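You operate a simulated robot arm through the tools that you are given. There is no shell and no other tool.

The job below is to be done with a simulated robot arm. You get a single attempt, and the scene is never put back.

JOB
Blender off, dial to OFF, blue mains switch off, lids on the urn and the ice box.

The check looks at the end state, three seconds after you hand in, the way a careful person would. Anything else that was tipped, shoved, dropped, spilled or broken makes it a failure. A push-on lid holds only when it is set on centred and level and pressed home; a screw cap is set on level and turned clockwise until tight.

ROBOT AND FRAMES
A 7-joint arm with a two-finger parallel gripper, fixed in place. Base frame: the origin is on the floor under the middle of its stand, x ahead of it, y to its left, z up; the work surface is at about z = 850. Readings come in mm, rad, newtons and seconds.
It reaches about 1479 mm from its shoulder. Its first joint turns from -2.897 to 2.897 rad. Payload 4.4 kg.
Tool frame: the origin (TCP) lies between the finger pads and is the grasp point; the fingertips stand 23 mm ahead of it; z points along the fingers, y is the line along which they close. The gripper opens to 94 mm. The fingers are 38 mm wide and 10 mm thick; the gripper's body (54 by 96 mm) begins 39 mm behind the TCP.
Orientation is told as [roll, pitch, yaw] about the base's x, y, z axes, in that order, counted from this pose: with the fingers straight down and closing along the base's y, the tool's x points along the base's -x, its y along +y and its z along -z.

CONTROLS
- The arm moves only by the tool step_arm. Its argument "rows" is a list of rows, each a list of 7 numbers: the shift along the base's x, y, z in units of 25 mm (1.0 is 25 mm), then the turn, a rotation vector about the base's x, y, z in units of 5 degrees (1.0 is 5 degrees), then the opening, from 0 (shut) to 1 (fully open). In form: [[x, y, z, rx, ry, rz, claw], ...]. A call has 1 to 20 rows; each row shifts and turns the commanded pose from where the row before left it. A call with a number of a shift or a turn outside -1 to 1 is refused whole. Rows are played at 5 a second. More than 50 mm and 0.15 rad between two rows, or a gripper value outside its range, and nothing of the call is played. Where a pose cannot be reached the arm comes as near as it can. A force on the tool above 90 N (or 10 N above the force at the start of the call, whichever is more), or a blocked arm, ends the call early, and 0.2 s more pass. The fingers move at their own pace (about 72 mm/s each) and stop on an object; they squeeze with about 30 N. The grip force told is the motor's: it shows also when the fingers shut on nothing. Time passes only in rows, and 0.2 s behind the last, so rows that do not move let the fingers close. It gives the time, the measured TCP pose, the force on the tool (base axes), the opening and the grip force at its end, in the units of the frame above (readings bear some noise), with the torque about the TCP (base axes, N m) and any sound that the robot's microphone picked up, and new pictures: "views" is both (left out), scene, wrist or none.
- Cameras (640 x 400 px; columns grow to the right, rows downward): "scene" is fixed at [399.5, 498.7, 1447.6]; the picture's right is [0.39, -0.92, 0.00], its down [-0.58, -0.25, -0.77] and it looks along [0.71, 0.30, -0.64] (base axes); focal length 214 px, centre (320, 200). "wrist" rides on the gripper at [86, 16, -74] in the tool frame; the picture's right is [-0.18, 0.98, 0.00], its down [-0.58, -0.11, -0.81] and it looks along [-0.79, -0.15, 0.59] (tool axes); focal length 243 px, centre (320, 200). There is no depth. A picture from a camera that has moved, and an enlarged one, comes with that camera's place and axes in the base frame and with its lens.
- close_up(camera, box): a new picture of the part [left, top, right, bottom] of that camera's present view, enlarged. The clock stands still meanwhile.
- job_done(): hands the job in; it is judged then, once.

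Nothing tells you positions but the pictures and the camera data. Unless the task says otherwise, let go and move clear before handing in.

The tools are called after "Request:" by a JSON object that holds its "fn" and its "kwargs". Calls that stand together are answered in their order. step_arm: Moves the arm, as the interface text tells. Its arguments: {"type":"object","properties":{"rows":{"type":"array"},"views":{"type":"string","enum":["both","scene","wrist","none"]}},"required":["rows"]} The other tools are called the same way: close_up (camera, box) takes an enlarged picture of a part of a camera's view; job_done () hands the job in.

At the start:

```text
clock: 0.0
eef_pos: [580.3, 586.3, 1396.5]
tcp_rot: [0.0, -0.001, -0.001]
contact_force: [0.0, 0.4, 0.4]
torque: [-0.02, 0.02, 0.01]
gripper_width: 94.1
grasp_force: 0.1
```

scene: 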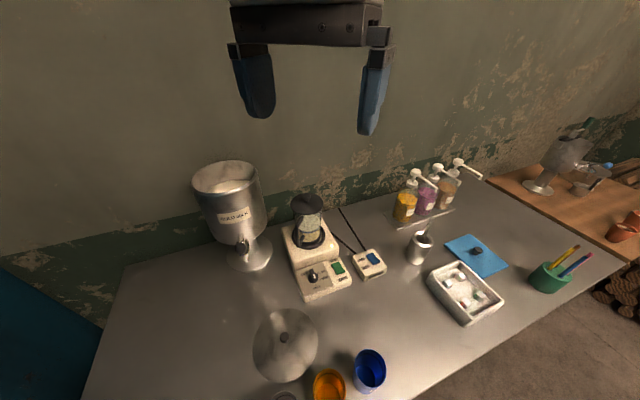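
wrist: 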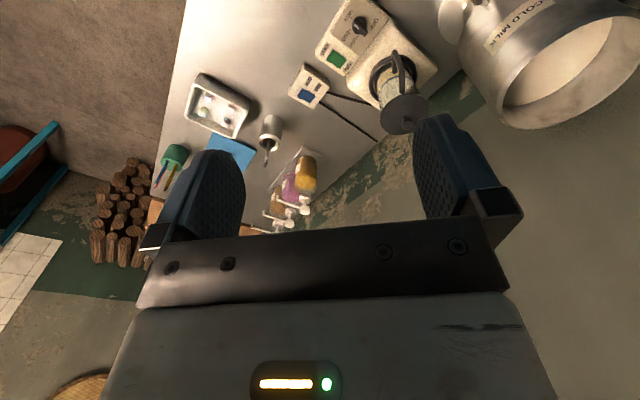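

I see an urn (label "cold milk"), a blender with a dial and a green rocker, a mains box with a blue switch, an ice box (white tray) with a blue lid nearby, and a round metal lid in front. I'll look closer before moving.

Request:
{"fn": "close_up", "kwargs": {"camera": "scene", "box": [260, 180, 420, 310]}}

Request:
{"fn": "close_up", "kwargs": {"camera": "scene", "box": [400, 210, 620, 340]}}

Request:
{"fn": "close_up", "kwargs": {"camera": "scene", "box": [180, 150, 300, 280]}}

Request:
{"fn": "close_up", "kwargs": {"camera": "scene", "box": [220, 290, 420, 400]}}

Request:
{"fn": "close_up", "kwargs": {"camera": "wrist", "box": [270, 0, 440, 140]}}

Request:
{"fn": "close_up", "kwargs": {"camera": "wrist", "box": [140, 60, 300, 200]}}

```text
3.08 times, centred on (340, 245) of scene
camera zoom: at [399.5, 498.7, 1447.6], right [0.39, -0.92, 0.0], down [-0.58, -0.25, -0.77], along [0.71, 0.3, -0.64], focal length 660 px, centre (258, 62)
```

zoom: 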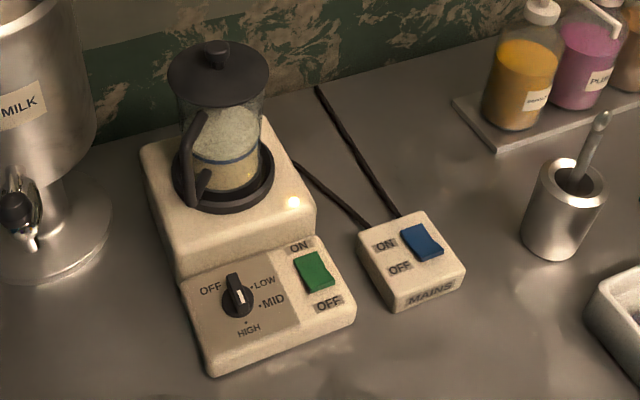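

```text
2.91 times, centred on (510, 275) of scene
camera zoom: at [399.5, 498.7, 1447.6], right [0.39, -0.92, 0.0], down [-0.58, -0.25, -0.77], along [0.71, 0.3, -0.64], focal length 624 px, centre (-233, -18)
```

zoom: 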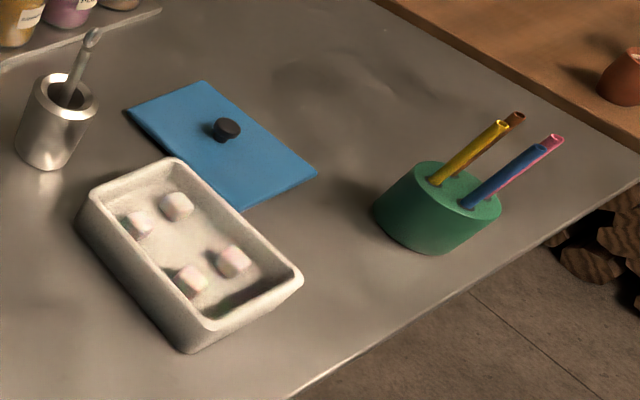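

```text
3.08 times, centred on (240, 215) of scene
camera zoom: at [399.5, 498.7, 1447.6], right [0.39, -0.92, 0.0], down [-0.58, -0.25, -0.77], along [0.71, 0.3, -0.64], focal length 660 px, centre (566, 154)
```

zoom: 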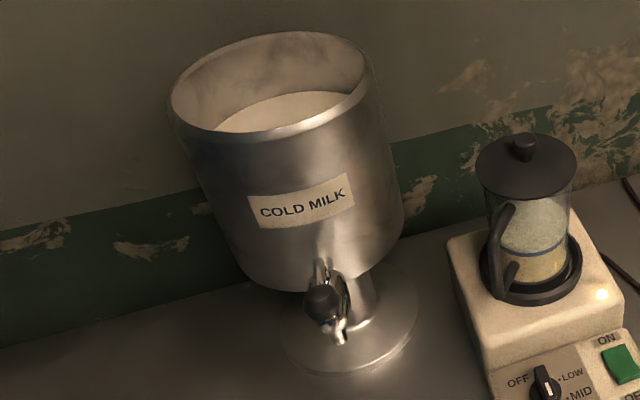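

```text
3.20 times, centred on (320, 345) of scene
camera zoom: at [399.5, 498.7, 1447.6], right [0.39, -0.92, 0.0], down [-0.58, -0.25, -0.77], along [0.71, 0.3, -0.64], focal length 686 px, centre (320, -264)
```

zoom: 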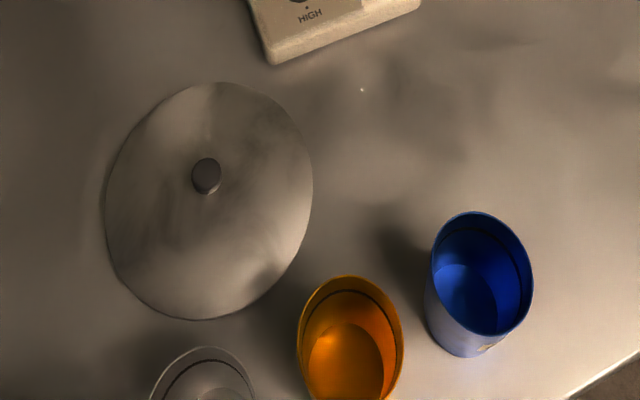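

```text
2.86 times, centred on (355, 70) of wrist
camera zoom: at [495.1, 602.0, 1471.8], right [0.18, 0.98, 0.0], down [0.58, -0.11, 0.81], along [0.79, -0.15, -0.59], focal length 693 px, centre (220, 571)
```

zoom: 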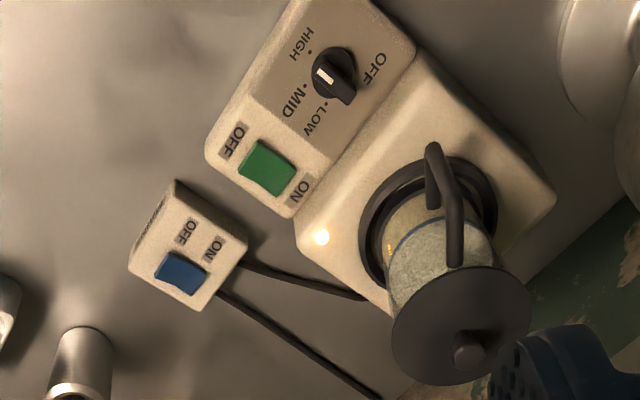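

```text
2.86 times, centred on (220, 130) of wrist
camera zoom: at [495.1, 602.0, 1471.8], right [0.18, 0.98, 0.0], down [0.58, -0.11, 0.81], along [0.79, -0.15, -0.59], focal length 693 px, centre (606, 400)
```

zoom: 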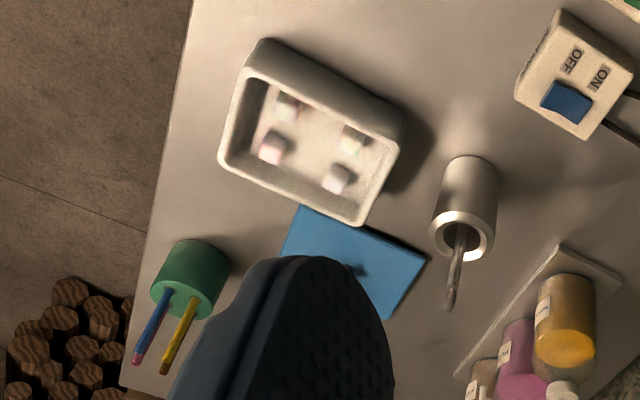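

The blender's front and the table look turned about 45° from the base axes. I need finer views of the dial pointer, the rockers and the lids before moving.

Request:
{"fn": "close_up", "kwargs": {"camera": "scene", "box": [298, 245, 348, 295]}}

Request:
{"fn": "close_up", "kwargs": {"camera": "wrist", "box": [320, 0, 390, 50]}}

Request:
{"fn": "close_up", "kwargs": {"camera": "wrist", "box": [430, 0, 640, 140]}}

Request:
{"fn": "close_up", "kwargs": {"camera": "scene", "box": [345, 235, 395, 285]}}

Request:
{"fn": "close_up", "kwargs": {"camera": "scene", "box": [440, 220, 520, 290]}}

Request:
{"fn": "close_up", "kwargs": {"camera": "scene", "box": [500, 110, 640, 250]}}

```text
8.00 times, centred on (323, 270) of scene
camera zoom: at [399.5, 498.7, 1447.6], right [0.39, -0.92, 0.0], down [-0.58, -0.25, -0.77], along [0.71, 0.3, -0.64], focal length 1716 px, centre (296, -360)
```

zoom: 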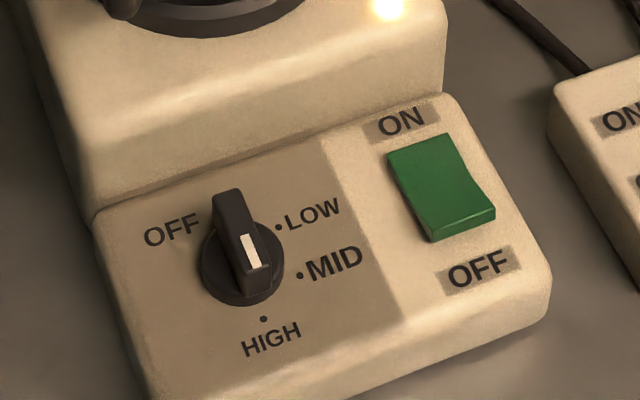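

```text
8.00 times, centred on (355, 25) of wrist
camera zoom: at [495.1, 602.0, 1471.8], right [0.18, 0.98, 0.0], down [0.58, -0.11, 0.81], along [0.79, -0.15, -0.59], focal length 1941 px, centre (40, 1600)
```

zoom: 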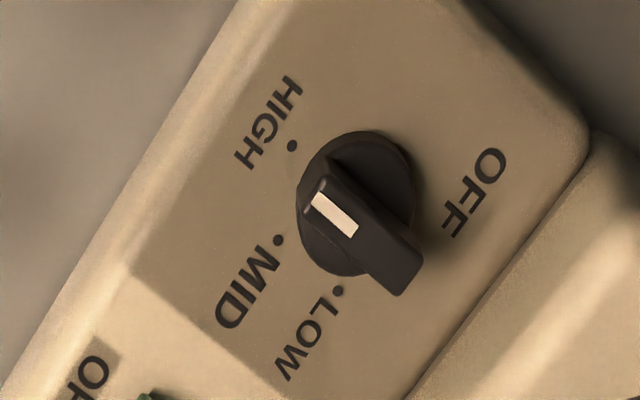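

```text
2.86 times, centred on (535, 70) of wrist
camera zoom: at [495.1, 602.0, 1471.8], right [0.18, 0.98, 0.0], down [0.58, -0.11, 0.81], along [0.79, -0.15, -0.59], focal length 693 px, centre (-294, 571)
```

zoom: 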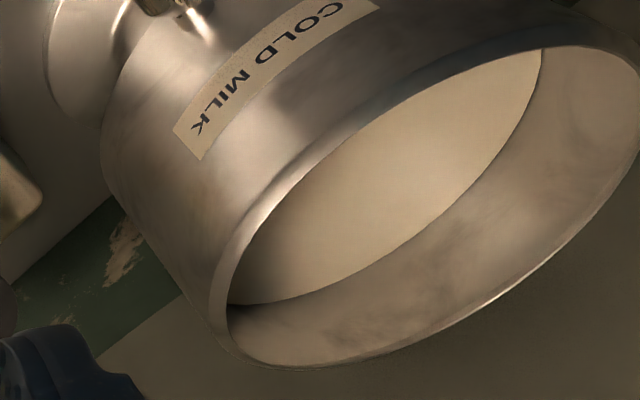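

```text
8.00 times, centred on (370, 260) of scene
camera zoom: at [399.5, 498.7, 1447.6], right [0.39, -0.92, 0.0], down [-0.58, -0.25, -0.77], along [0.71, 0.3, -0.64], focal length 1716 px, centre (-80, -280)
```

zoom: 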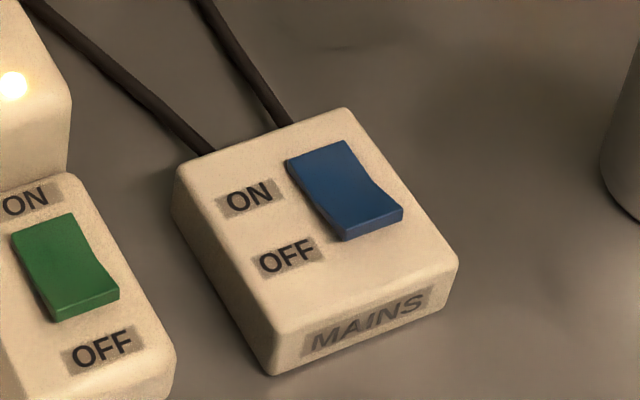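

```text
5.71 times, centred on (480, 255) of scene
camera zoom: at [399.5, 498.7, 1447.6], right [0.39, -0.92, 0.0], down [-0.58, -0.25, -0.77], along [0.71, 0.3, -0.64], focal length 1226 px, centre (-594, -114)
```

zoom: 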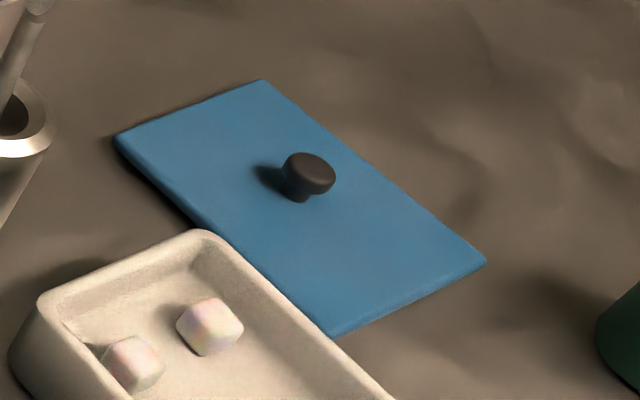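

```text
2.86 times, centred on (570, 180) of scene
camera zoom: at [399.5, 498.7, 1447.6], right [0.39, -0.92, 0.0], down [-0.58, -0.25, -0.77], along [0.71, 0.3, -0.64], focal length 613 px, centre (-394, 257)
```

zoom: 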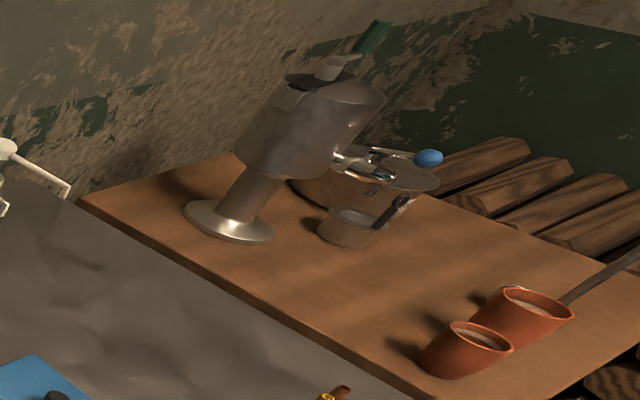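

The dial's white mark points to HIGH (front), and OFF looks to be at the back, 180° counter‑clockwise. Both rockers have their front (OFF) ends raised, so both are ON. I'll turn the gripper 45° to line up with the table and move to a better vantage point.

Request:
{"fn": "step_arm", "kwargs": {"rows": [[-0.456, -0.252, -0.98, 0, 0, 0.9, 1], [-0.456, -0.252, -0.98, 0, 0, 0.9, 1], [-0.456, -0.252, -0.98, 0, 0, 0.9, 1], [-0.456, -0.252, -0.98, 0, 0, 0.9, 1], [-0.456, -0.252, -0.98, 0, 0, 0.9, 1], [-0.456, -0.252, -0.98, 0, 0, 0.9, 1], [-0.456, -0.252, -0.98, 0, 0, 0.9, 1], [-0.456, -0.252, -0.98, 0, 0, 0.9, 1], [-0.456, -0.252, -0.98, 0, 0, 0.9, 1], [-0.456, -0.252, -0.98, 0, 0, 0.9, 1]]}}

```text
clock: 2.2
eef_pos: [466.0, 523.6, 1150.0]
tcp_rot: [0.001, -0.001, 0.787]
contact_force: [-0.4, -0.1, -0.6]
torque: [0.0, -0.02, 0.01]
gripper_width: 94.1
grasp_force: 0.0
camera wrist: at [394.1, 472.3, 1226.2], right [-0.57, 0.82, 0.0], down [0.49, 0.33, 0.81], along [0.67, 0.46, -0.59], focal length 243 px, centre (320, 200)
```

scene: 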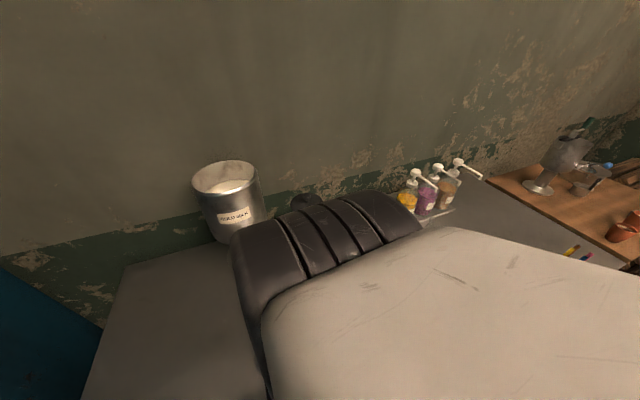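
wrist: 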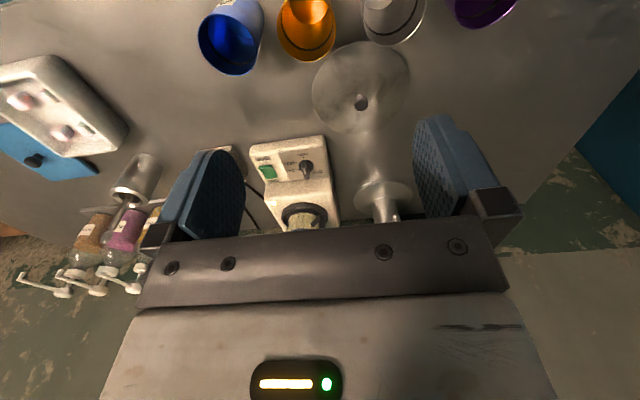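

The view is now lined up with the table, with four cups standing in front of the urn lid. I'll zoom in on the cups and lid, the ice box, and the blender.

Request:
{"fn": "close_up", "kwargs": {"camera": "wrist", "box": [180, 0, 540, 140]}}

Request:
{"fn": "close_up", "kwargs": {"camera": "wrist", "box": [0, 40, 140, 190]}}

Request:
{"fn": "close_up", "kwargs": {"camera": "wrist", "box": [230, 120, 430, 235]}}

```text
1.78 times, centred on (360, 70) of wrist
camera zoom: at [394.1, 472.3, 1226.2], right [-0.57, 0.82, 0.0], down [0.49, 0.33, 0.81], along [0.67, 0.46, -0.59], focal length 431 px, centre (249, 431)
```

zoom: 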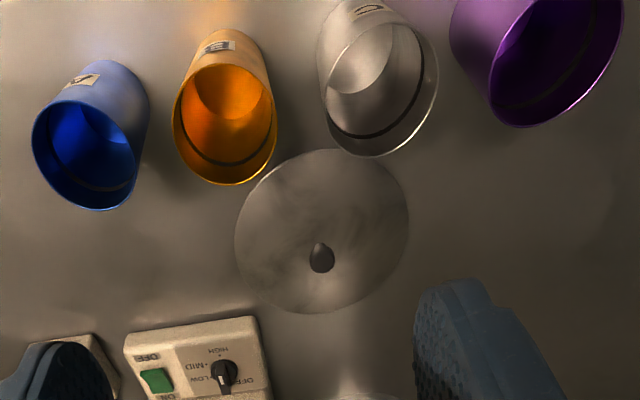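

```text
2.67 times, centred on (70, 115) of wrist
camera zoom: at [394.1, 472.3, 1226.2], right [-0.57, 0.82, 0.0], down [0.49, 0.33, 0.81], along [0.67, 0.46, -0.59], focal length 647 px, centre (987, 427)
```

zoom: 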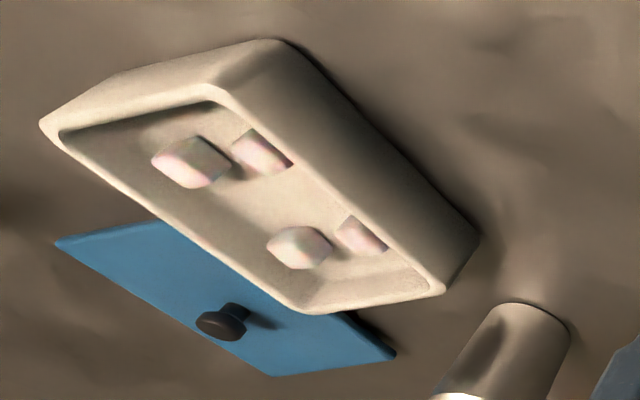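

```text
3.20 times, centred on (330, 178) of wrist
camera zoom: at [394.1, 472.3, 1226.2], right [-0.57, 0.82, 0.0], down [0.49, 0.33, 0.81], along [0.67, 0.46, -0.59], focal length 776 px, centre (288, 272)
```

zoom: 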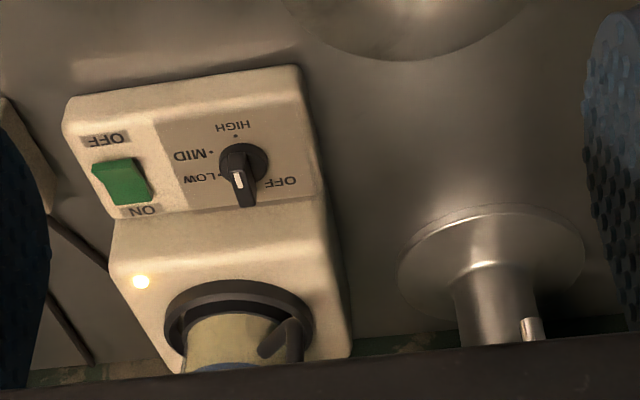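

Request:
{"fn": "close_up", "kwargs": {"camera": "wrist", "box": [285, 145, 335, 190]}}

Request:
{"fn": "close_up", "kwargs": {"camera": "wrist", "box": [300, 30, 420, 140]}}

```text
8.89 times, centred on (310, 168) of wrist
camera zoom: at [394.1, 472.3, 1226.2], right [-0.57, 0.82, 0.0], down [0.49, 0.33, 0.81], along [0.67, 0.46, -0.59], focal length 2157 px, centre (409, 489)
```

zoom: 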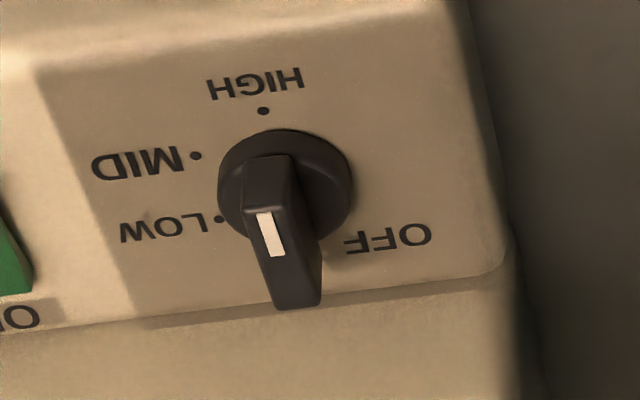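

```text
3.64 times, centred on (360, 85) of wrist
camera zoom: at [394.1, 472.3, 1226.2], right [-0.57, 0.82, 0.0], down [0.49, 0.33, 0.81], along [0.67, 0.46, -0.59], focal length 882 px, centre (174, 618)
```

zoom: 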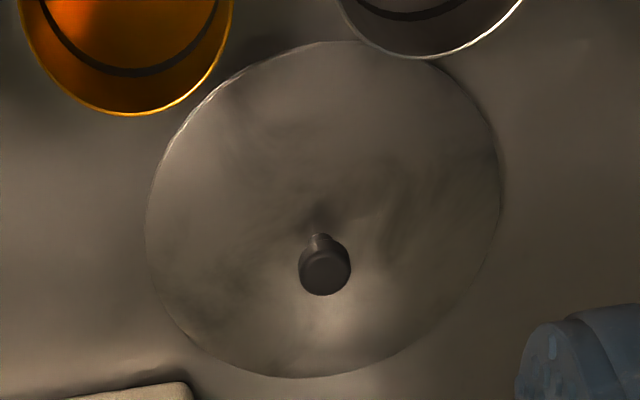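

The cups' rims stand at about z=935, and the lid's knob is at about (536, 646). I'll hover over the lid with the gripper at yaw −45°, which keeps the wrist camera away from the cups, and look at it side-on.

Request:
{"fn": "step_arm", "kwargs": {"rows": [[0.156, 0.272, -0.267, 0, 0, -1, 1], [0.156, 0.272, -0.267, 0, 0, -1, 1], [0.156, 0.272, -0.267, 0, 0, -1, 1], [0.156, 0.272, -0.267, 0, 0, -1, 1], [0.156, 0.272, -0.267, 0, 0, -1, 1], [0.156, 0.272, -0.267, 0, 0, -1, 1], [0.156, 0.272, -0.267, 0, 0, -1, 1], [0.156, 0.272, -0.267, 0, 0, -1, 1], [0.156, 0.272, -0.267, 0, 0, -1, 1], [0.156, 0.272, -0.267, 0, 0, -1, 1], [0.156, 0.272, -0.267, 0, 0, -1, 1], [0.156, 0.272, -0.267, 0, 0, -1, 1], [0.156, 0.272, -0.267, 0, 0, -1, 1], [0.156, 0.272, -0.267, 0, 0, -1, 1], [0.156, 0.272, -0.267, 0, 0, -1, 1], [0.156, 0.272, -0.267, 0, 0, -1, 1], [0.156, 0.272, -0.267, 0, 0, -1, 1], [0.156, 0.272, -0.267, 0, 0, -1, 1]]}}

```text
clock: 6.0
eef_pos: [537.3, 646.7, 1030.4]
tcp_rot: [0.002, 0.0, -0.788]
contact_force: [-0.1, -0.7, -0.4]
torque: [0.02, 0.01, 0.0]
gripper_width: 94.1
grasp_force: 0.0
camera wrist: at [487.9, 718.2, 1106.7], right [0.83, 0.56, 0.0], down [0.33, -0.49, 0.81], along [0.45, -0.67, -0.59], focal length 243 px, centre (320, 200)
```

scene: 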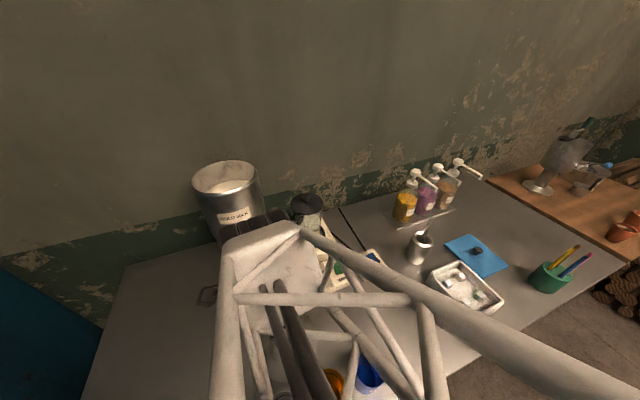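
wrist: 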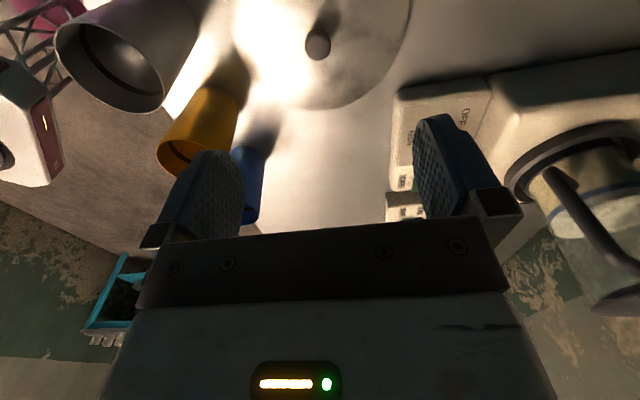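

Request:
{"fn": "close_up", "kwargs": {"camera": "wrist", "box": [220, 0, 420, 125]}}

```text
3.20 times, centred on (320, 62) of wrist
camera zoom: at [487.9, 718.2, 1106.7], right [0.83, 0.56, 0.0], down [0.33, -0.49, 0.81], along [0.45, -0.67, -0.59], focal length 776 px, centre (320, 640)
```

zoom: 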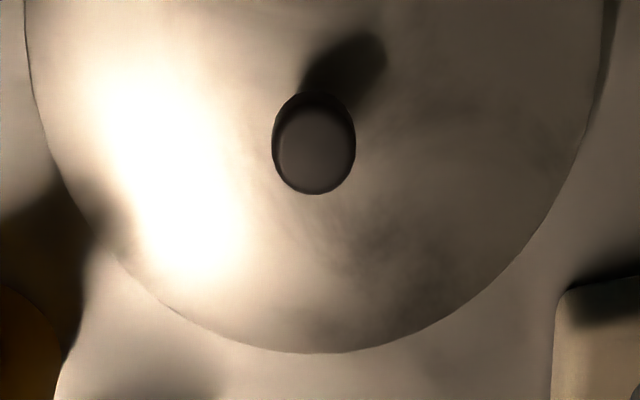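

The knob top is at about (535, 646, 884) and the knob is about 21 mm across. I'll centre over it and descend part way.

Request:
{"fn": "step_arm", "kwargs": {"rows": [[-0.08, -0.02, -0.8, 0, 0, 0, 0.7], [0, 0, -0.8, 0, 0, 0, 0.7], [0, 0, -0.8, 0, 0, 0, 0.7], [0, 0, -0.8, 0, 0, 0, 0.7], [0, 0, -0.8, 0, 0, 0, 0.7]], "views": "wrist"}}

```text
clock: 7.2
eef_pos: [537.1, 645.5, 932.9]
tcp_rot: [-0.001, 0.0, -0.785]
contact_force: [-0.2, -0.3, 0.0]
torque: [-0.03, -0.01, -0.03]
gripper_width: 65.7
grasp_force: 0.1
camera wrist: at [488.2, 717.2, 1007.8], right [0.83, 0.56, 0.0], down [0.33, -0.49, 0.81], along [0.46, -0.67, -0.59], focal length 243 px, centre (320, 200)
```

wrist: 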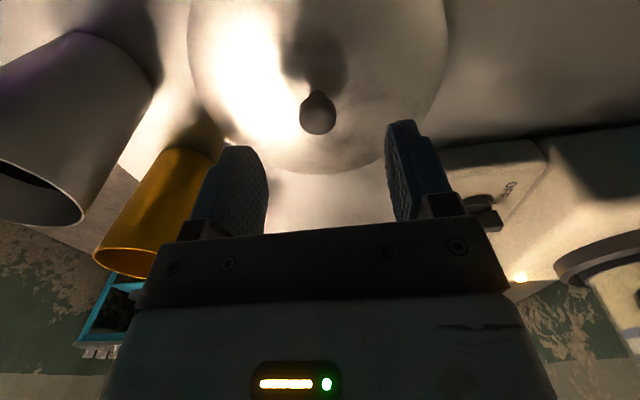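

Knob and TCP are lined up to within 2 mm. I'll descend the rest of the way and close.

Request:
{"fn": "step_arm", "kwargs": {"rows": [[-0.06, 0, -0.6, 0, 0, 0, 0.7], [0, 0, -0.6, 0, 0, 0, 0.7], [0, 0, -0.55, 0, 0, 0, 0.7], [0, 0, 0, 0, 0, 0, 0.7]], "views": "wrist"}}

```text
clock: 8.2
eef_pos: [534.6, 644.9, 887.8]
tcp_rot: [-0.001, 0.0, -0.785]
contact_force: [0.6, 0.0, 4.5]
torque: [-0.06, 0.07, -0.01]
gripper_width: 66.1
grasp_force: 0.2
camera wrist: at [485.8, 716.9, 962.1], right [0.83, 0.56, 0.0], down [0.33, -0.49, 0.81], along [0.46, -0.67, -0.59], focal length 243 px, centre (320, 200)
```

wrist: 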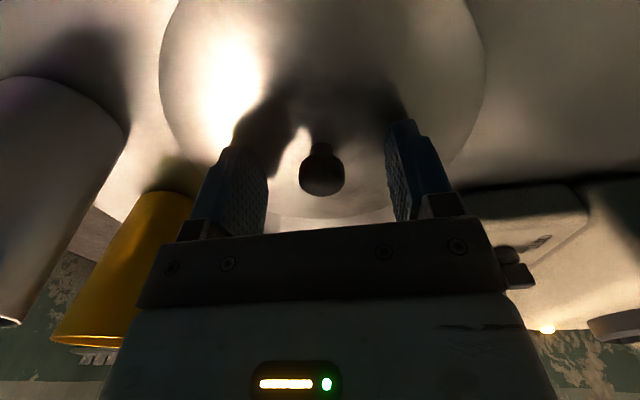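

The fingertips are just touching the lid's surface (4.5 N). I'll lift 3 mm and close on the knob head.

Request:
{"fn": "step_arm", "kwargs": {"rows": [[0, 0, -0.0, 0, 0, 0, 0.7], [0, 0, 0.14, 0, 0, 0, 0.7], [0, 0, 0, 0, 0, 0, 0.3], [0, 0, 0, 0, 0, 0, 0], [0, 0, 0, 0, 0, 0, 0], [0, 0, 0, 0, 0, 0, 0], [0, 0, 0, 0, 0, 0, 0]], "views": "wrist"}}

```text
clock: 9.8
eef_pos: [533.3, 644.2, 890.3]
tcp_rot: [0.001, 0.0, -0.786]
contact_force: [0.1, 0.8, 0.3]
torque: [0.05, -0.02, 0.01]
gripper_width: 21.0
grasp_force: 30.4
camera wrist: at [484.9, 717.0, 965.1], right [0.83, 0.56, 0.0], down [0.33, -0.49, 0.81], along [0.46, -0.67, -0.59], focal length 243 px, centre (320, 200)
```

wrist: 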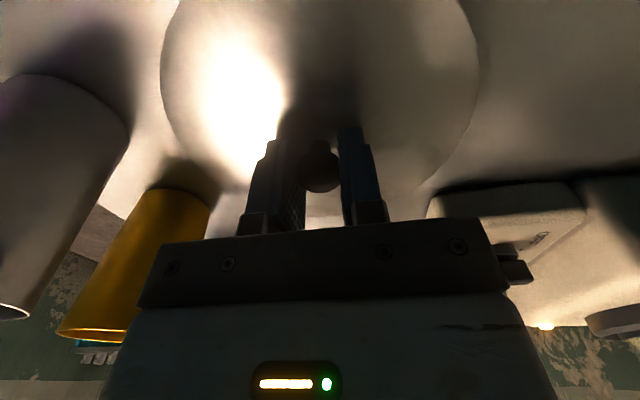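

The knob is gripped at 21 mm with 30 N. Next I'll lift straight up.

Request:
{"fn": "step_arm", "kwargs": {"rows": [[0, 0, 0.5, 0, 0, 0, 0], [0, 0, 0.8, 0, 0, 0, 0], [0, 0, 1, 0, 0, 0, 0], [0, 0, 1, 0, 0, 0, 0], [0, 0, 1, 0, 0, 0, 0], [0, 0, 1, 0, 0, 0, 0]]}}

```text
clock: 11.2
eef_pos: [534.4, 642.3, 1020.7]
tcp_rot: [-0.004, 0.001, -0.786]
contact_force: [-0.5, 0.0, -1.6]
torque: [-0.01, 0.02, 0.0]
gripper_width: 21.2
grasp_force: 30.8
camera wrist: at [484.9, 714.4, 1096.7], right [0.83, 0.56, 0.0], down [0.33, -0.49, 0.81], along [0.46, -0.67, -0.59], focal length 243 px, centre (320, 200)
```

scene: 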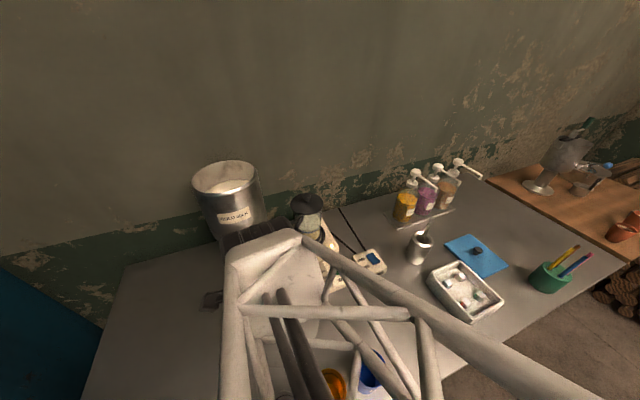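
wrist: 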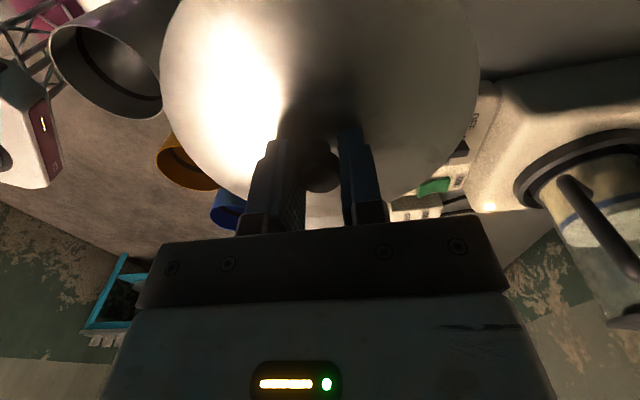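

The lid is held level. Before carrying it over I need the urn rim's centre precisely, so I'll zoom in on it.

Request:
{"fn": "close_up", "kwargs": {"camera": "scene", "box": [185, 150, 269, 202]}}

```text
7.62 times, centred on (227, 176) of scene
camera zoom: at [399.5, 498.7, 1447.6], right [0.39, -0.92, 0.0], down [-0.58, -0.25, -0.77], along [0.71, 0.3, -0.64], focal length 1634 px, centre (1029, 383)
```

zoom: 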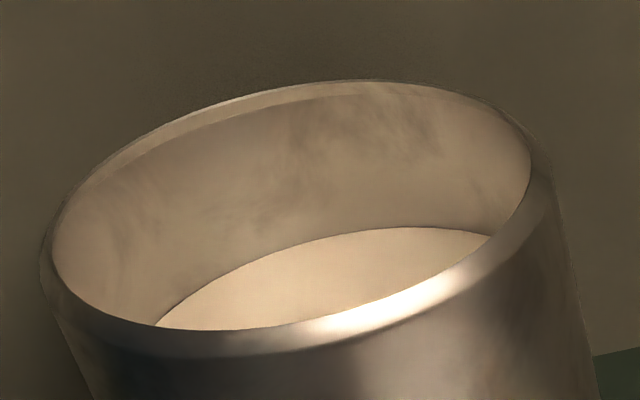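

I'll raise the lid and turn to yaw 0 so the wrist camera can see the urn rim beside the lid.

Request:
{"fn": "step_arm", "kwargs": {"rows": [[0.07, -0.06, 1, 0, 0, 0.6, 0], [0.07, -0.06, 1, 0, 0, 0.6, 0], [0.07, -0.06, 1, 0, 0, 0.6, 0], [0.07, -0.06, 1, 0, 0, 0.6, 0], [0.07, -0.06, 1, 0, 0, 0.6, 0], [0.07, -0.06, 1, 0, 0, 0.6, 0], [0.07, -0.06, 1, 0, 0, 0.6, 0], [0.07, -0.06, 1, 0, 0, 0.6, 0], [0.07, -0.06, 1, 0, 0, 0.6, 0], [0.07, -0.06, 1, 0, 0, 0.6, 0], [0.07, -0.06, 1, 0, 0, 0.6, 0], [0.07, -0.06, 1, 0, 0, 0.6, 0], [0.07, -0.06, 1, 0, 0, 0.6, 0], [0.07, -0.06, 1, 0, 0, 0.6, 0], [0.07, -0.06, 1, 0, 0, 0.6, 0], [0, 0, 0, 0, 0, 0, 0]]}}

```text
clock: 14.6
eef_pos: [561.3, 621.6, 1398.2]
tcp_rot: [-0.002, -0.001, -0.002]
contact_force: [0.0, 0.3, -1.6]
torque: [0.01, 0.0, -0.02]
gripper_width: 21.4
grasp_force: 30.1
camera wrist: at [476.2, 637.7, 1472.3], right [0.18, 0.98, 0.0], down [0.58, -0.11, 0.81], along [0.79, -0.15, -0.59], focal length 243 px, centre (320, 200)
```

scene: 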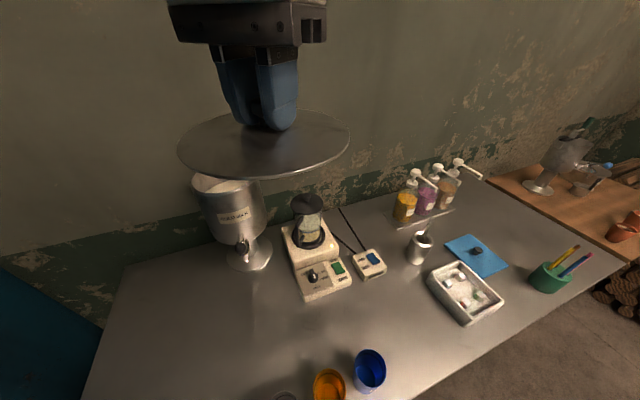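
wrist: 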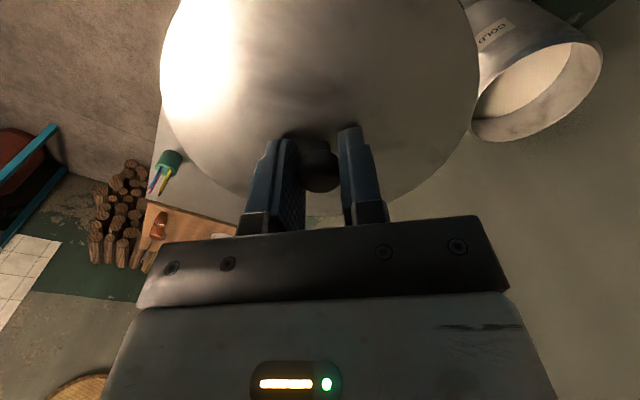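

Request:
{"fn": "close_up", "kwargs": {"camera": "wrist", "box": [450, 10, 620, 150]}}

Request:
{"fn": "close_up", "kwargs": {"camera": "scene", "box": [165, 90, 365, 200]}}

Request:
{"fn": "close_up", "kwargs": {"camera": "wrist", "box": [240, 110, 400, 215]}}

```text
2.86 times, centred on (535, 80) of wrist
camera zoom: at [476.2, 637.7, 1472.3], right [0.18, 0.98, 0.0], down [0.58, -0.11, 0.81], along [0.79, -0.15, -0.59], focal length 693 px, centre (-294, 543)
```

zoom: 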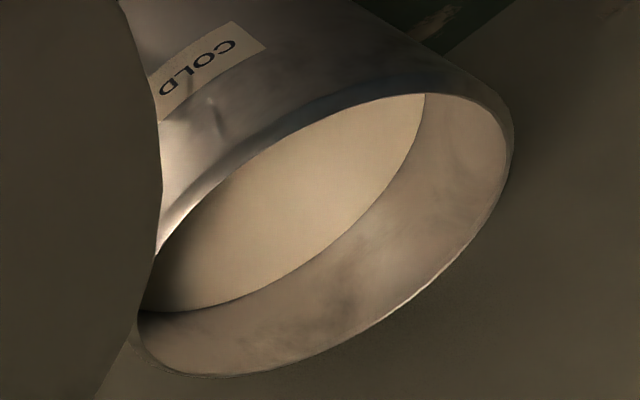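

```text
3.20 times, centred on (265, 145) of scene
camera zoom: at [399.5, 498.7, 1447.6], right [0.39, -0.92, 0.0], down [-0.58, -0.25, -0.77], along [0.71, 0.3, -0.64], focal length 686 px, centre (496, 376)
```

zoom: 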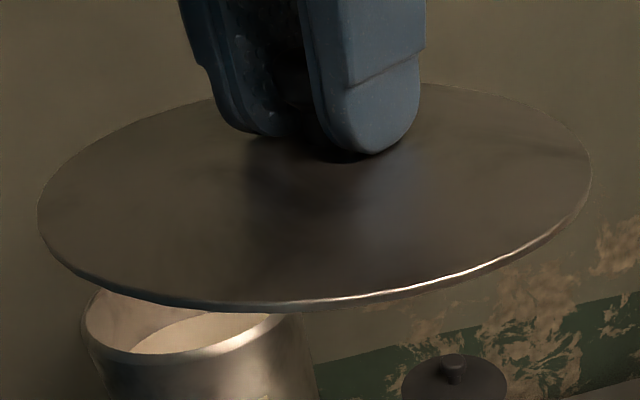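

```text
3.81 times, centred on (320, 162) of wrist
camera zoom: at [476.2, 637.7, 1472.3], right [0.18, 0.98, 0.0], down [0.58, -0.11, 0.81], along [0.79, -0.15, -0.59], focal length 924 px, centre (320, 343)
```

zoom: 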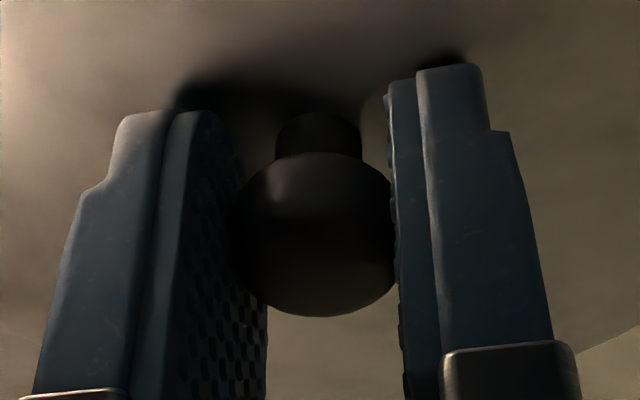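

The urn's opening centre comes out at about (717, 889) with the rim at z≈1161, and the foot measurement agrees. The lid's ball knob is centred on the TCP. I'll carry the lid over the urn up high and lower to a hover at z≈1250.

Request:
{"fn": "step_arm", "kwargs": {"rows": [[0.519, 0.893, 0, 0, 0, 0, 0], [0.519, 0.893, 0, 0, 0, 0, 0], [0.519, 0.893, 0, 0, 0, 0, 0], [0.519, 0.893, 0, 0, 0, 0, 0], [0.519, 0.893, 0, 0, 0, 0, 0], [0.519, 0.893, 0, 0, 0, 0, 0], [0.519, 0.893, 0, 0, 0, 0, 0], [0.519, 0.893, 0, 0, 0, 0, 0], [0.519, 0.893, 0, 0, 0, 0, 0], [0.519, 0.893, 0, 0, 0, 0, 0], [0.519, 0.893, 0, 0, 0, 0, 0], [0.519, 0.893, -0.3, 0, 0, 0, 0], [0, 0, -0.9, 0, 0, 0, 0], [0, 0, -0.9, 0, 0, 0, 0], [0, 0, -0.9, 0, 0, 0, 0], [0, 0, -0.9, 0, 0, 0, 0], [0, 0, -0.9, 0, 0, 0, 0], [0, 0, -0.9, 0, 0, 0, 0], [0, 0, 0, 0, 0, 0, 0]]}}

```text
clock: 18.6
eef_pos: [717.1, 891.7, 1253.8]
tcp_rot: [0.002, -0.001, 0.0]
contact_force: [-0.7, -0.2, -1.5]
torque: [-0.01, -0.01, 0.03]
gripper_width: 21.0
grasp_force: 29.8
camera wrist: at [630.6, 907.0, 1329.1], right [0.18, 0.98, 0.0], down [0.58, -0.11, 0.81], along [0.79, -0.15, -0.59], focal length 243 px, centre (320, 200)
```

scene: 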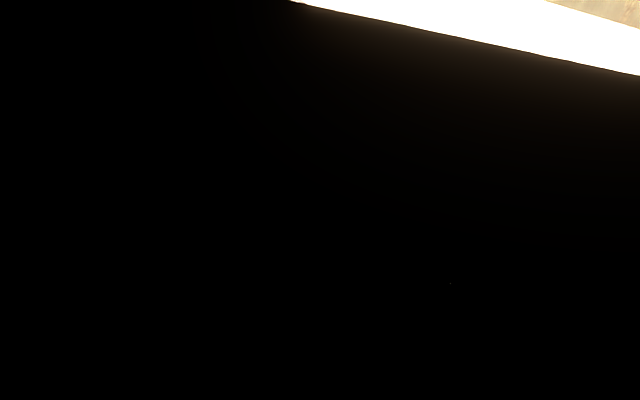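
wrist: 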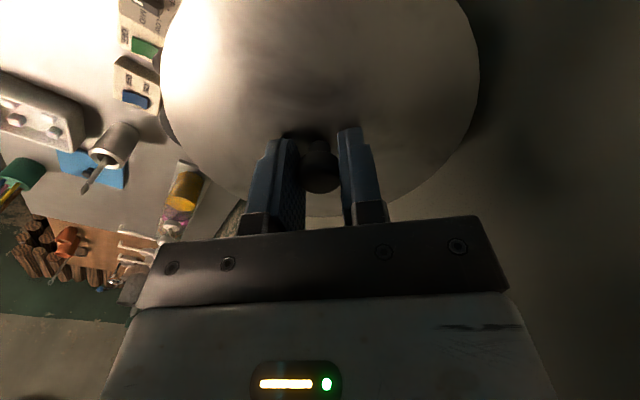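

The scene camera is blocked by the arm here. I'll average a few still readings to find the true pose before lowering.

Request:
{"fn": "step_arm", "kwargs": {"rows": [[0, 0, 0, 0, 0, 0, 0]], "views": "none"}}

Request:
{"fn": "step_arm", "kwargs": {"rows": [[0, 0, 0, 0, 0, 0, 0]], "views": "none"}}

Request:
{"fn": "step_arm", "kwargs": {"rows": [[0, 0, 0, 0, 0, 0, 0]], "views": "none"}}

Request:
{"fn": "step_arm", "kwargs": {"rows": [[0, 0, 0, 0, 0, 0, 0]], "views": "none"}}

```text
clock: 19.0
eef_pos: [716.7, 892.4, 1254.2]
tcp_rot: [0.001, 0.001, 0.001]
contact_force: [-0.3, 0.0, -1.5]
torque: [0.0, 0.02, 0.02]
gripper_width: 20.9
grasp_force: 29.6
```

```text
clock: 19.4
eef_pos: [716.7, 891.7, 1253.0]
tcp_rot: [0.0, -0.001, 0.0]
contact_force: [-0.3, 0.7, -1.7]
torque: [0.01, 0.0, -0.01]
gripper_width: 21.2
grasp_force: 29.9
```

```text
clock: 19.8
eef_pos: [717.0, 891.1, 1254.0]
tcp_rot: [-0.001, 0.0, 0.002]
contact_force: [-0.5, -0.1, -2.0]
torque: [-0.01, -0.01, 0.01]
gripper_width: 20.9
grasp_force: 29.8
```

```text
clock: 20.2
eef_pos: [716.3, 890.8, 1253.9]
tcp_rot: [-0.001, -0.001, 0.0]
contact_force: [0.4, 0.3, -2.2]
torque: [-0.01, -0.02, -0.03]
gripper_width: 21.2
grasp_force: 29.8
```

The TCP is really at (716.8, 891.5). I'd like a second, independent look at the rim before committing, so I'll back off to a lower vantage point at the same yaw.

Request:
{"fn": "step_arm", "kwargs": {"rows": [[0, 0, 0.9, 0, 0, 0, 0], [-0.68, -0.915, 0.1, 0, 0, 0, 0], [-0.68, -0.915, 0.1, 0, 0, 0, 0], [-0.68, -0.915, 0.1, 0, 0, 0, 0], [-0.68, -0.915, 0.1, 0, 0, 0, 0], [-0.68, -0.915, 0.1, 0, 0, 0, 0], [-0.68, -0.915, 0.1, 0, 0, 0, 0], [-0.68, -0.915, 0.1, 0, 0, 0, 0], [-0.68, -0.915, 0.1, 0, 0, 0, 0], [-0.68, -0.915, 0.1, 0, 0, 0, 0], [-0.68, -0.915, 0.1, 0, 0, 0, 0], [-0.68, -0.915, 0, 0, 0, 0, 0], [0, 0, 0, 0, 0, 0, 0], [0, 0, 0, 0, 0, 0, 0]], "views": "wrist"}}

Request:
{"fn": "close_up", "kwargs": {"camera": "wrist", "box": [440, 80, 640, 260]}}

```text
clock: 23.2
eef_pos: [529.8, 638.1, 1306.1]
tcp_rot: [-0.001, 0.0, 0.0]
contact_force: [-0.1, -0.1, -0.6]
torque: [0.03, -0.01, 0.0]
gripper_width: 21.1
grasp_force: 29.7
camera wrist: at [443.8, 653.8, 1380.7], right [0.18, 0.98, 0.0], down [0.58, -0.11, 0.81], along [0.79, -0.15, -0.59], focal length 243 px, centre (320, 200)
```

wrist: 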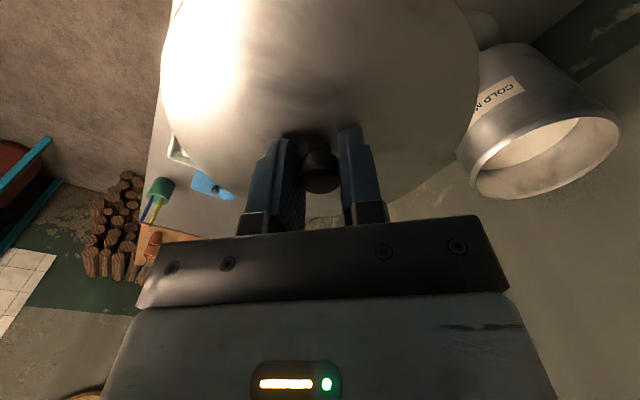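

```text
2.22 times, centred on (540, 170) of wrist
camera zoom: at [443.8, 653.8, 1380.7], right [0.18, 0.98, 0.0], down [0.58, -0.11, 0.81], along [0.79, -0.15, -0.59], focal length 539 px, centre (-169, 267)
```

zoom: 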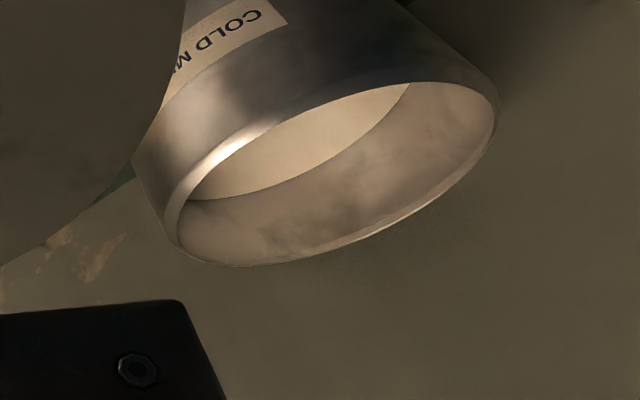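

Request:
{"fn": "close_up", "kwargs": {"camera": "wrist", "box": [482, 108, 626, 204]}}

Request:
{"fn": "step_arm", "kwargs": {"rows": [[0, 0, 0, 0, 0, 0, 0]], "views": "none"}}

Request:
{"fn": "step_arm", "kwargs": {"rows": [[0, 0, 0, 0, 0, 0, 0]], "views": "none"}}

```text
4.17 times, centred on (554, 156) of wrist
camera zoom: at [443.8, 653.8, 1380.7], right [0.18, 0.98, 0.0], down [0.58, -0.11, 0.81], along [0.79, -0.15, -0.59], focal length 1011 px, centre (-655, 383)
```

zoom: 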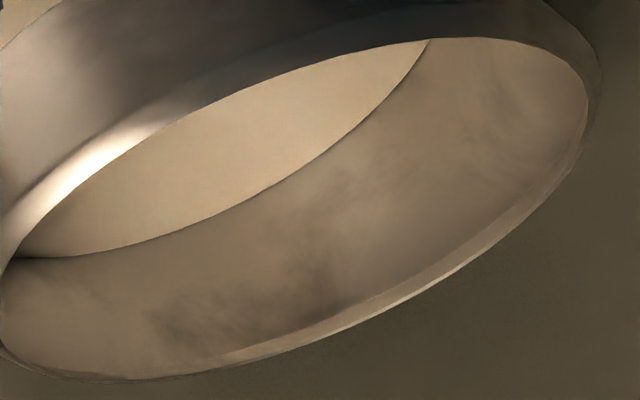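

```text
clock: 23.6
eef_pos: [529.7, 638.5, 1305.5]
tcp_rot: [0.001, 0.0, 0.0]
contact_force: [-0.6, -0.9, -1.3]
torque: [-0.03, -0.02, -0.02]
gripper_width: 21.1
grasp_force: 30.5
```

```text
clock: 24.0
eef_pos: [529.3, 638.0, 1306.7]
tcp_rot: [0.001, 0.0, -0.001]
contact_force: [0.0, -0.3, -0.4]
torque: [-0.01, -0.03, 0.02]
gripper_width: 21.0
grasp_force: 30.0
```

Combining three views puts the rim centre at about (719.5, 892), z≈1158, with an opening radius of about 73. The lid radius is about 77, centred on the TCP. I'll go back over the urn and hover lower.

Request:
{"fn": "step_arm", "kwargs": {"rows": [[0.69, 0.9185, 0, 0, 0, 0, 0], [0.69, 0.9185, 0, 0, 0, 0, 0], [0.69, 0.9185, 0, 0, 0, 0, 0], [0.69, 0.9185, 0, 0, 0, 0, 0], [0.69, 0.9185, 0, 0, 0, 0, 0], [0.69, 0.9185, 0, 0, 0, 0, 0], [0.69, 0.9185, 0, 0, 0, 0, 0], [0.69, 0.9185, 0, 0, 0, 0, 0], [0.69, 0.9185, 0, 0, 0, 0, 0], [0.69, 0.9185, 0, 0, 0, 0, 0], [0.69, 0.9185, 0, 0, 0, 0, 0], [0, 0, -0.8, 0, 0, 0, 0], [0, 0, -0.8, 0, 0, 0, 0], [0, 0, -0.8, 0, 0, 0, 0], [0, 0, -0.6, 0, 0, 0, 0], [0, 0, 0, 0, 0, 0, 0], [0, 0, 0, 0, 0, 0, 0]], "views": "wrist"}}

Request:
{"fn": "step_arm", "kwargs": {"rows": [[0, 0, 0, 0, 0, 0, 0]], "views": "none"}}

Request:
{"fn": "step_arm", "kwargs": {"rows": [[0, 0, 0, 0, 0, 0, 0]], "views": "none"}}

Request:
{"fn": "close_up", "kwargs": {"camera": "wrist", "box": [400, 0, 640, 230]}}

```text
clock: 27.6
eef_pos: [719.4, 891.8, 1227.1]
tcp_rot: [0.0, 0.0, -0.001]
contact_force: [-0.3, -0.3, -1.5]
torque: [-0.04, 0.01, 0.02]
gripper_width: 21.1
grasp_force: 30.3
camera wrist: at [632.6, 906.5, 1302.2], right [0.18, 0.98, 0.0], down [0.58, -0.11, 0.81], along [0.79, -0.15, -0.59], focal length 243 px, centre (320, 200)
```

wrist: 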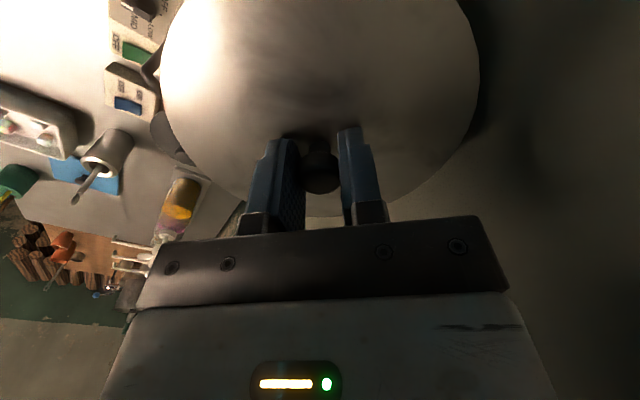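

```text
clock: 28.0
eef_pos: [718.1, 890.2, 1227.4]
tcp_rot: [0.0, 0.0, -0.001]
contact_force: [0.2, -0.4, -1.3]
torque: [0.04, 0.05, 0.03]
gripper_width: 21.0
grasp_force: 29.8
```

```text
clock: 28.4
eef_pos: [719.2, 890.9, 1227.0]
tcp_rot: [0.0, 0.0, 0.001]
contact_force: [-0.1, 0.2, -1.3]
torque: [0.0, 0.01, 0.03]
gripper_width: 21.1
grasp_force: 29.4
```

```text
1.74 times, centred on (520, 115) of wrist
camera zoom: at [632.6, 906.5, 1302.2], right [0.18, 0.98, 0.0], down [0.58, -0.11, 0.81], along [0.79, -0.15, -0.59], focal length 422 px, centre (-28, 348)
```

zoom: 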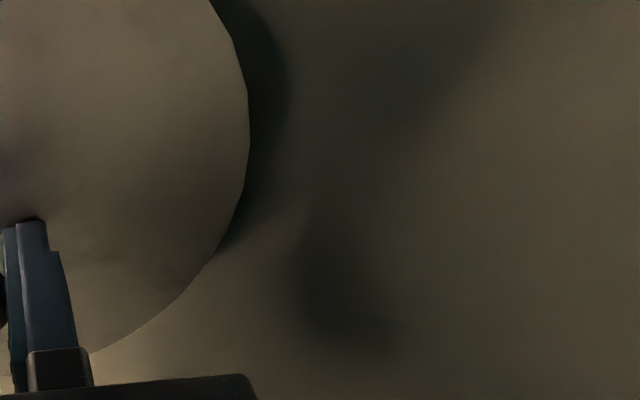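

Measured TCP is (718.9, 891.0). I'll nudge +0.6/+1.2 mm and lower toward the rim, watching the force.

Request:
{"fn": "step_arm", "kwargs": {"rows": [[0.024, 0.048, -0.4, 0, 0, 0, 0], [0, 0, -0.4, 0, 0, 0, 0], [0, 0, -0.16, 0, 0, 0, 0], [0, 0, 0, 0, 0, 0, 0]], "views": "none"}}

Request:
{"fn": "step_arm", "kwargs": {"rows": [[0, 0, -0.1, 0, 0, 0, 0], [0, 0, 0, 0, 0, 0, 0]], "views": "none"}}

```text
clock: 29.4
eef_pos: [719.1, 893.0, 1202.7]
tcp_rot: [-0.001, 0.0, -0.001]
contact_force: [-0.4, 0.1, -0.4]
torque: [0.0, 0.0, 0.0]
gripper_width: 21.4
grasp_force: 30.2
```

```text
clock: 30.0
eef_pos: [719.1, 893.0, 1201.3]
tcp_rot: [0.001, -0.001, 0.001]
contact_force: [0.4, 0.0, -0.8]
torque: [0.02, 0.04, 0.02]
gripper_width: 21.3
grasp_force: 30.1
```

Request:
{"fn": "step_arm", "kwargs": {"rows": [[0, 0, -0.1, 0, 0, 0, 0], [0, 0, 0, 0, 0, 0, 0]], "views": "none"}}

Request:
{"fn": "step_arm", "kwargs": {"rows": [[0, 0, -0.1, 0, 0, 0, 0], [0, 0, 0, 0, 0, 0, 0]], "views": "none"}}

```text
clock: 30.6
eef_pos: [719.0, 891.4, 1200.7]
tcp_rot: [0.0, 0.001, -0.002]
contact_force: [-0.1, 0.0, -2.2]
torque: [-0.03, 0.01, 0.0]
gripper_width: 21.2
grasp_force: 30.0
```

```text
clock: 31.2
eef_pos: [718.7, 892.4, 1196.0]
tcp_rot: [0.001, 0.0, -0.001]
contact_force: [-1.0, -0.8, 1.3]
torque: [0.07, -0.14, -0.03]
gripper_width: 20.9
grasp_force: 30.0
```

Contact is starting at z≈1196, with a slight push toward −x/−y. I'll go on in small steps.

Request:
{"fn": "step_arm", "kwargs": {"rows": [[0, 0, -0.06, 0, 0, 0, 0], [0, 0, 0, 0, 0, 0, 0], [0, 0, 0, 0, 0, 0, 0]], "views": "none"}}

Request:
{"fn": "step_arm", "kwargs": {"rows": [[0, 0, -0.06, 0, 0, 0, 0], [0, 0, 0, 0, 0, 0, 0], [0, 0, 0, 0, 0, 0, 0]], "views": "none"}}

```text
clock: 32.0
eef_pos: [718.1, 891.4, 1196.5]
tcp_rot: [0.0, 0.0, 0.001]
contact_force: [-11.4, -10.0, 10.8]
torque: [0.15, -0.14, 0.03]
gripper_width: 21.4
grasp_force: 29.9
```

```text
clock: 32.8
eef_pos: [718.8, 892.3, 1195.5]
tcp_rot: [0.0, -0.001, 0.001]
contact_force: [-13.2, -12.7, 12.4]
torque: [0.1, -0.19, 0.03]
gripper_width: 21.3
grasp_force: 30.0
```

The lid is wedging, with about 18 N lateral toward −x and −y, so it sits slightly too far back. I'll shift it to relieve the side force.

Request:
{"fn": "step_arm", "kwargs": {"rows": [[-0.04, -0.04, 0.03, 0, 0, 0, 0], [0, 0, 0, 0, 0, 0, 0], [0, 0, 0, 0, 0, 0, 0]], "views": "none"}}

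Request:
{"fn": "step_arm", "kwargs": {"rows": [[-0.04, -0.04, 0, 0, 0, 0, 0], [0, 0, 0, 0, 0, 0, 0], [0, 0, 0, 0, 0, 0, 0]], "views": "none"}}

```text
clock: 33.6
eef_pos: [719.3, 889.8, 1194.5]
tcp_rot: [-0.003, -0.001, -0.001]
contact_force: [-0.3, 0.5, -0.9]
torque: [-0.01, 0.0, 0.02]
gripper_width: 21.3
grasp_force: 29.8
```

```text
clock: 34.4
eef_pos: [717.2, 888.9, 1195.0]
tcp_rot: [0.0, 0.0, 0.0]
contact_force: [0.3, 0.0, -1.7]
torque: [0.0, -0.01, -0.03]
gripper_width: 21.1
grasp_force: 30.4
```

The side force is gone; the TCP is at about (717.5, 889.5). I'll keep lowering in small steps.

Request:
{"fn": "step_arm", "kwargs": {"rows": [[0, 0, -0.08, 0, 0, 0, 0], [0, 0, 0, 0, 0, 0, 0], [0, 0, 0, 0, 0, 0, 0]], "views": "none"}}

Request:
{"fn": "step_arm", "kwargs": {"rows": [[0, 0, -0.08, 0, 0, 0, 0], [0, 0, 0, 0, 0, 0, 0], [0, 0, 0, 0, 0, 0, 0]], "views": "none"}}

```text
clock: 35.2
eef_pos: [718.6, 890.5, 1193.9]
tcp_rot: [0.0, -0.001, 0.0]
contact_force: [-1.2, -2.3, 1.7]
torque: [0.12, -0.02, 0.05]
gripper_width: 21.2
grasp_force: 30.0
```

```text
clock: 36.0
eef_pos: [719.0, 891.0, 1193.0]
tcp_rot: [0.002, 0.0, 0.001]
contact_force: [-2.1, -7.2, 19.1]
torque: [0.08, 0.24, 0.08]
gripper_width: 20.9
grasp_force: 29.8
```

Vertical force is rising near the seating height, with a small −y side force left. I'll shift −y by 0.8 mm and press further.

Request:
{"fn": "step_arm", "kwargs": {"rows": [[-0.01, -0.035, 0, 0, 0, 0, 0], [0, 0, 0, 0, 0, 0, 0]], "views": "none"}}

Request:
{"fn": "step_arm", "kwargs": {"rows": [[0, 0, -0.06, 0, 0, 0, 0], [0, 0, 0, 0, 0, 0, 0], [0, 0, 0, 0, 0, 0, 0]], "views": "none"}}

```text
clock: 36.6
eef_pos: [717.9, 890.1, 1193.1]
tcp_rot: [0.0, -0.001, 0.0]
contact_force: [6.2, 3.7, 19.7]
torque: [0.15, -0.06, 0.09]
gripper_width: 21.3
grasp_force: 30.6
```

```text
clock: 37.4
eef_pos: [718.4, 890.0, 1190.5]
tcp_rot: [0.002, -0.001, 0.0]
contact_force: [1.8, -0.1, 33.1]
torque: [0.34, 0.0, 0.04]
gripper_width: 21.0
grasp_force: 30.4
```

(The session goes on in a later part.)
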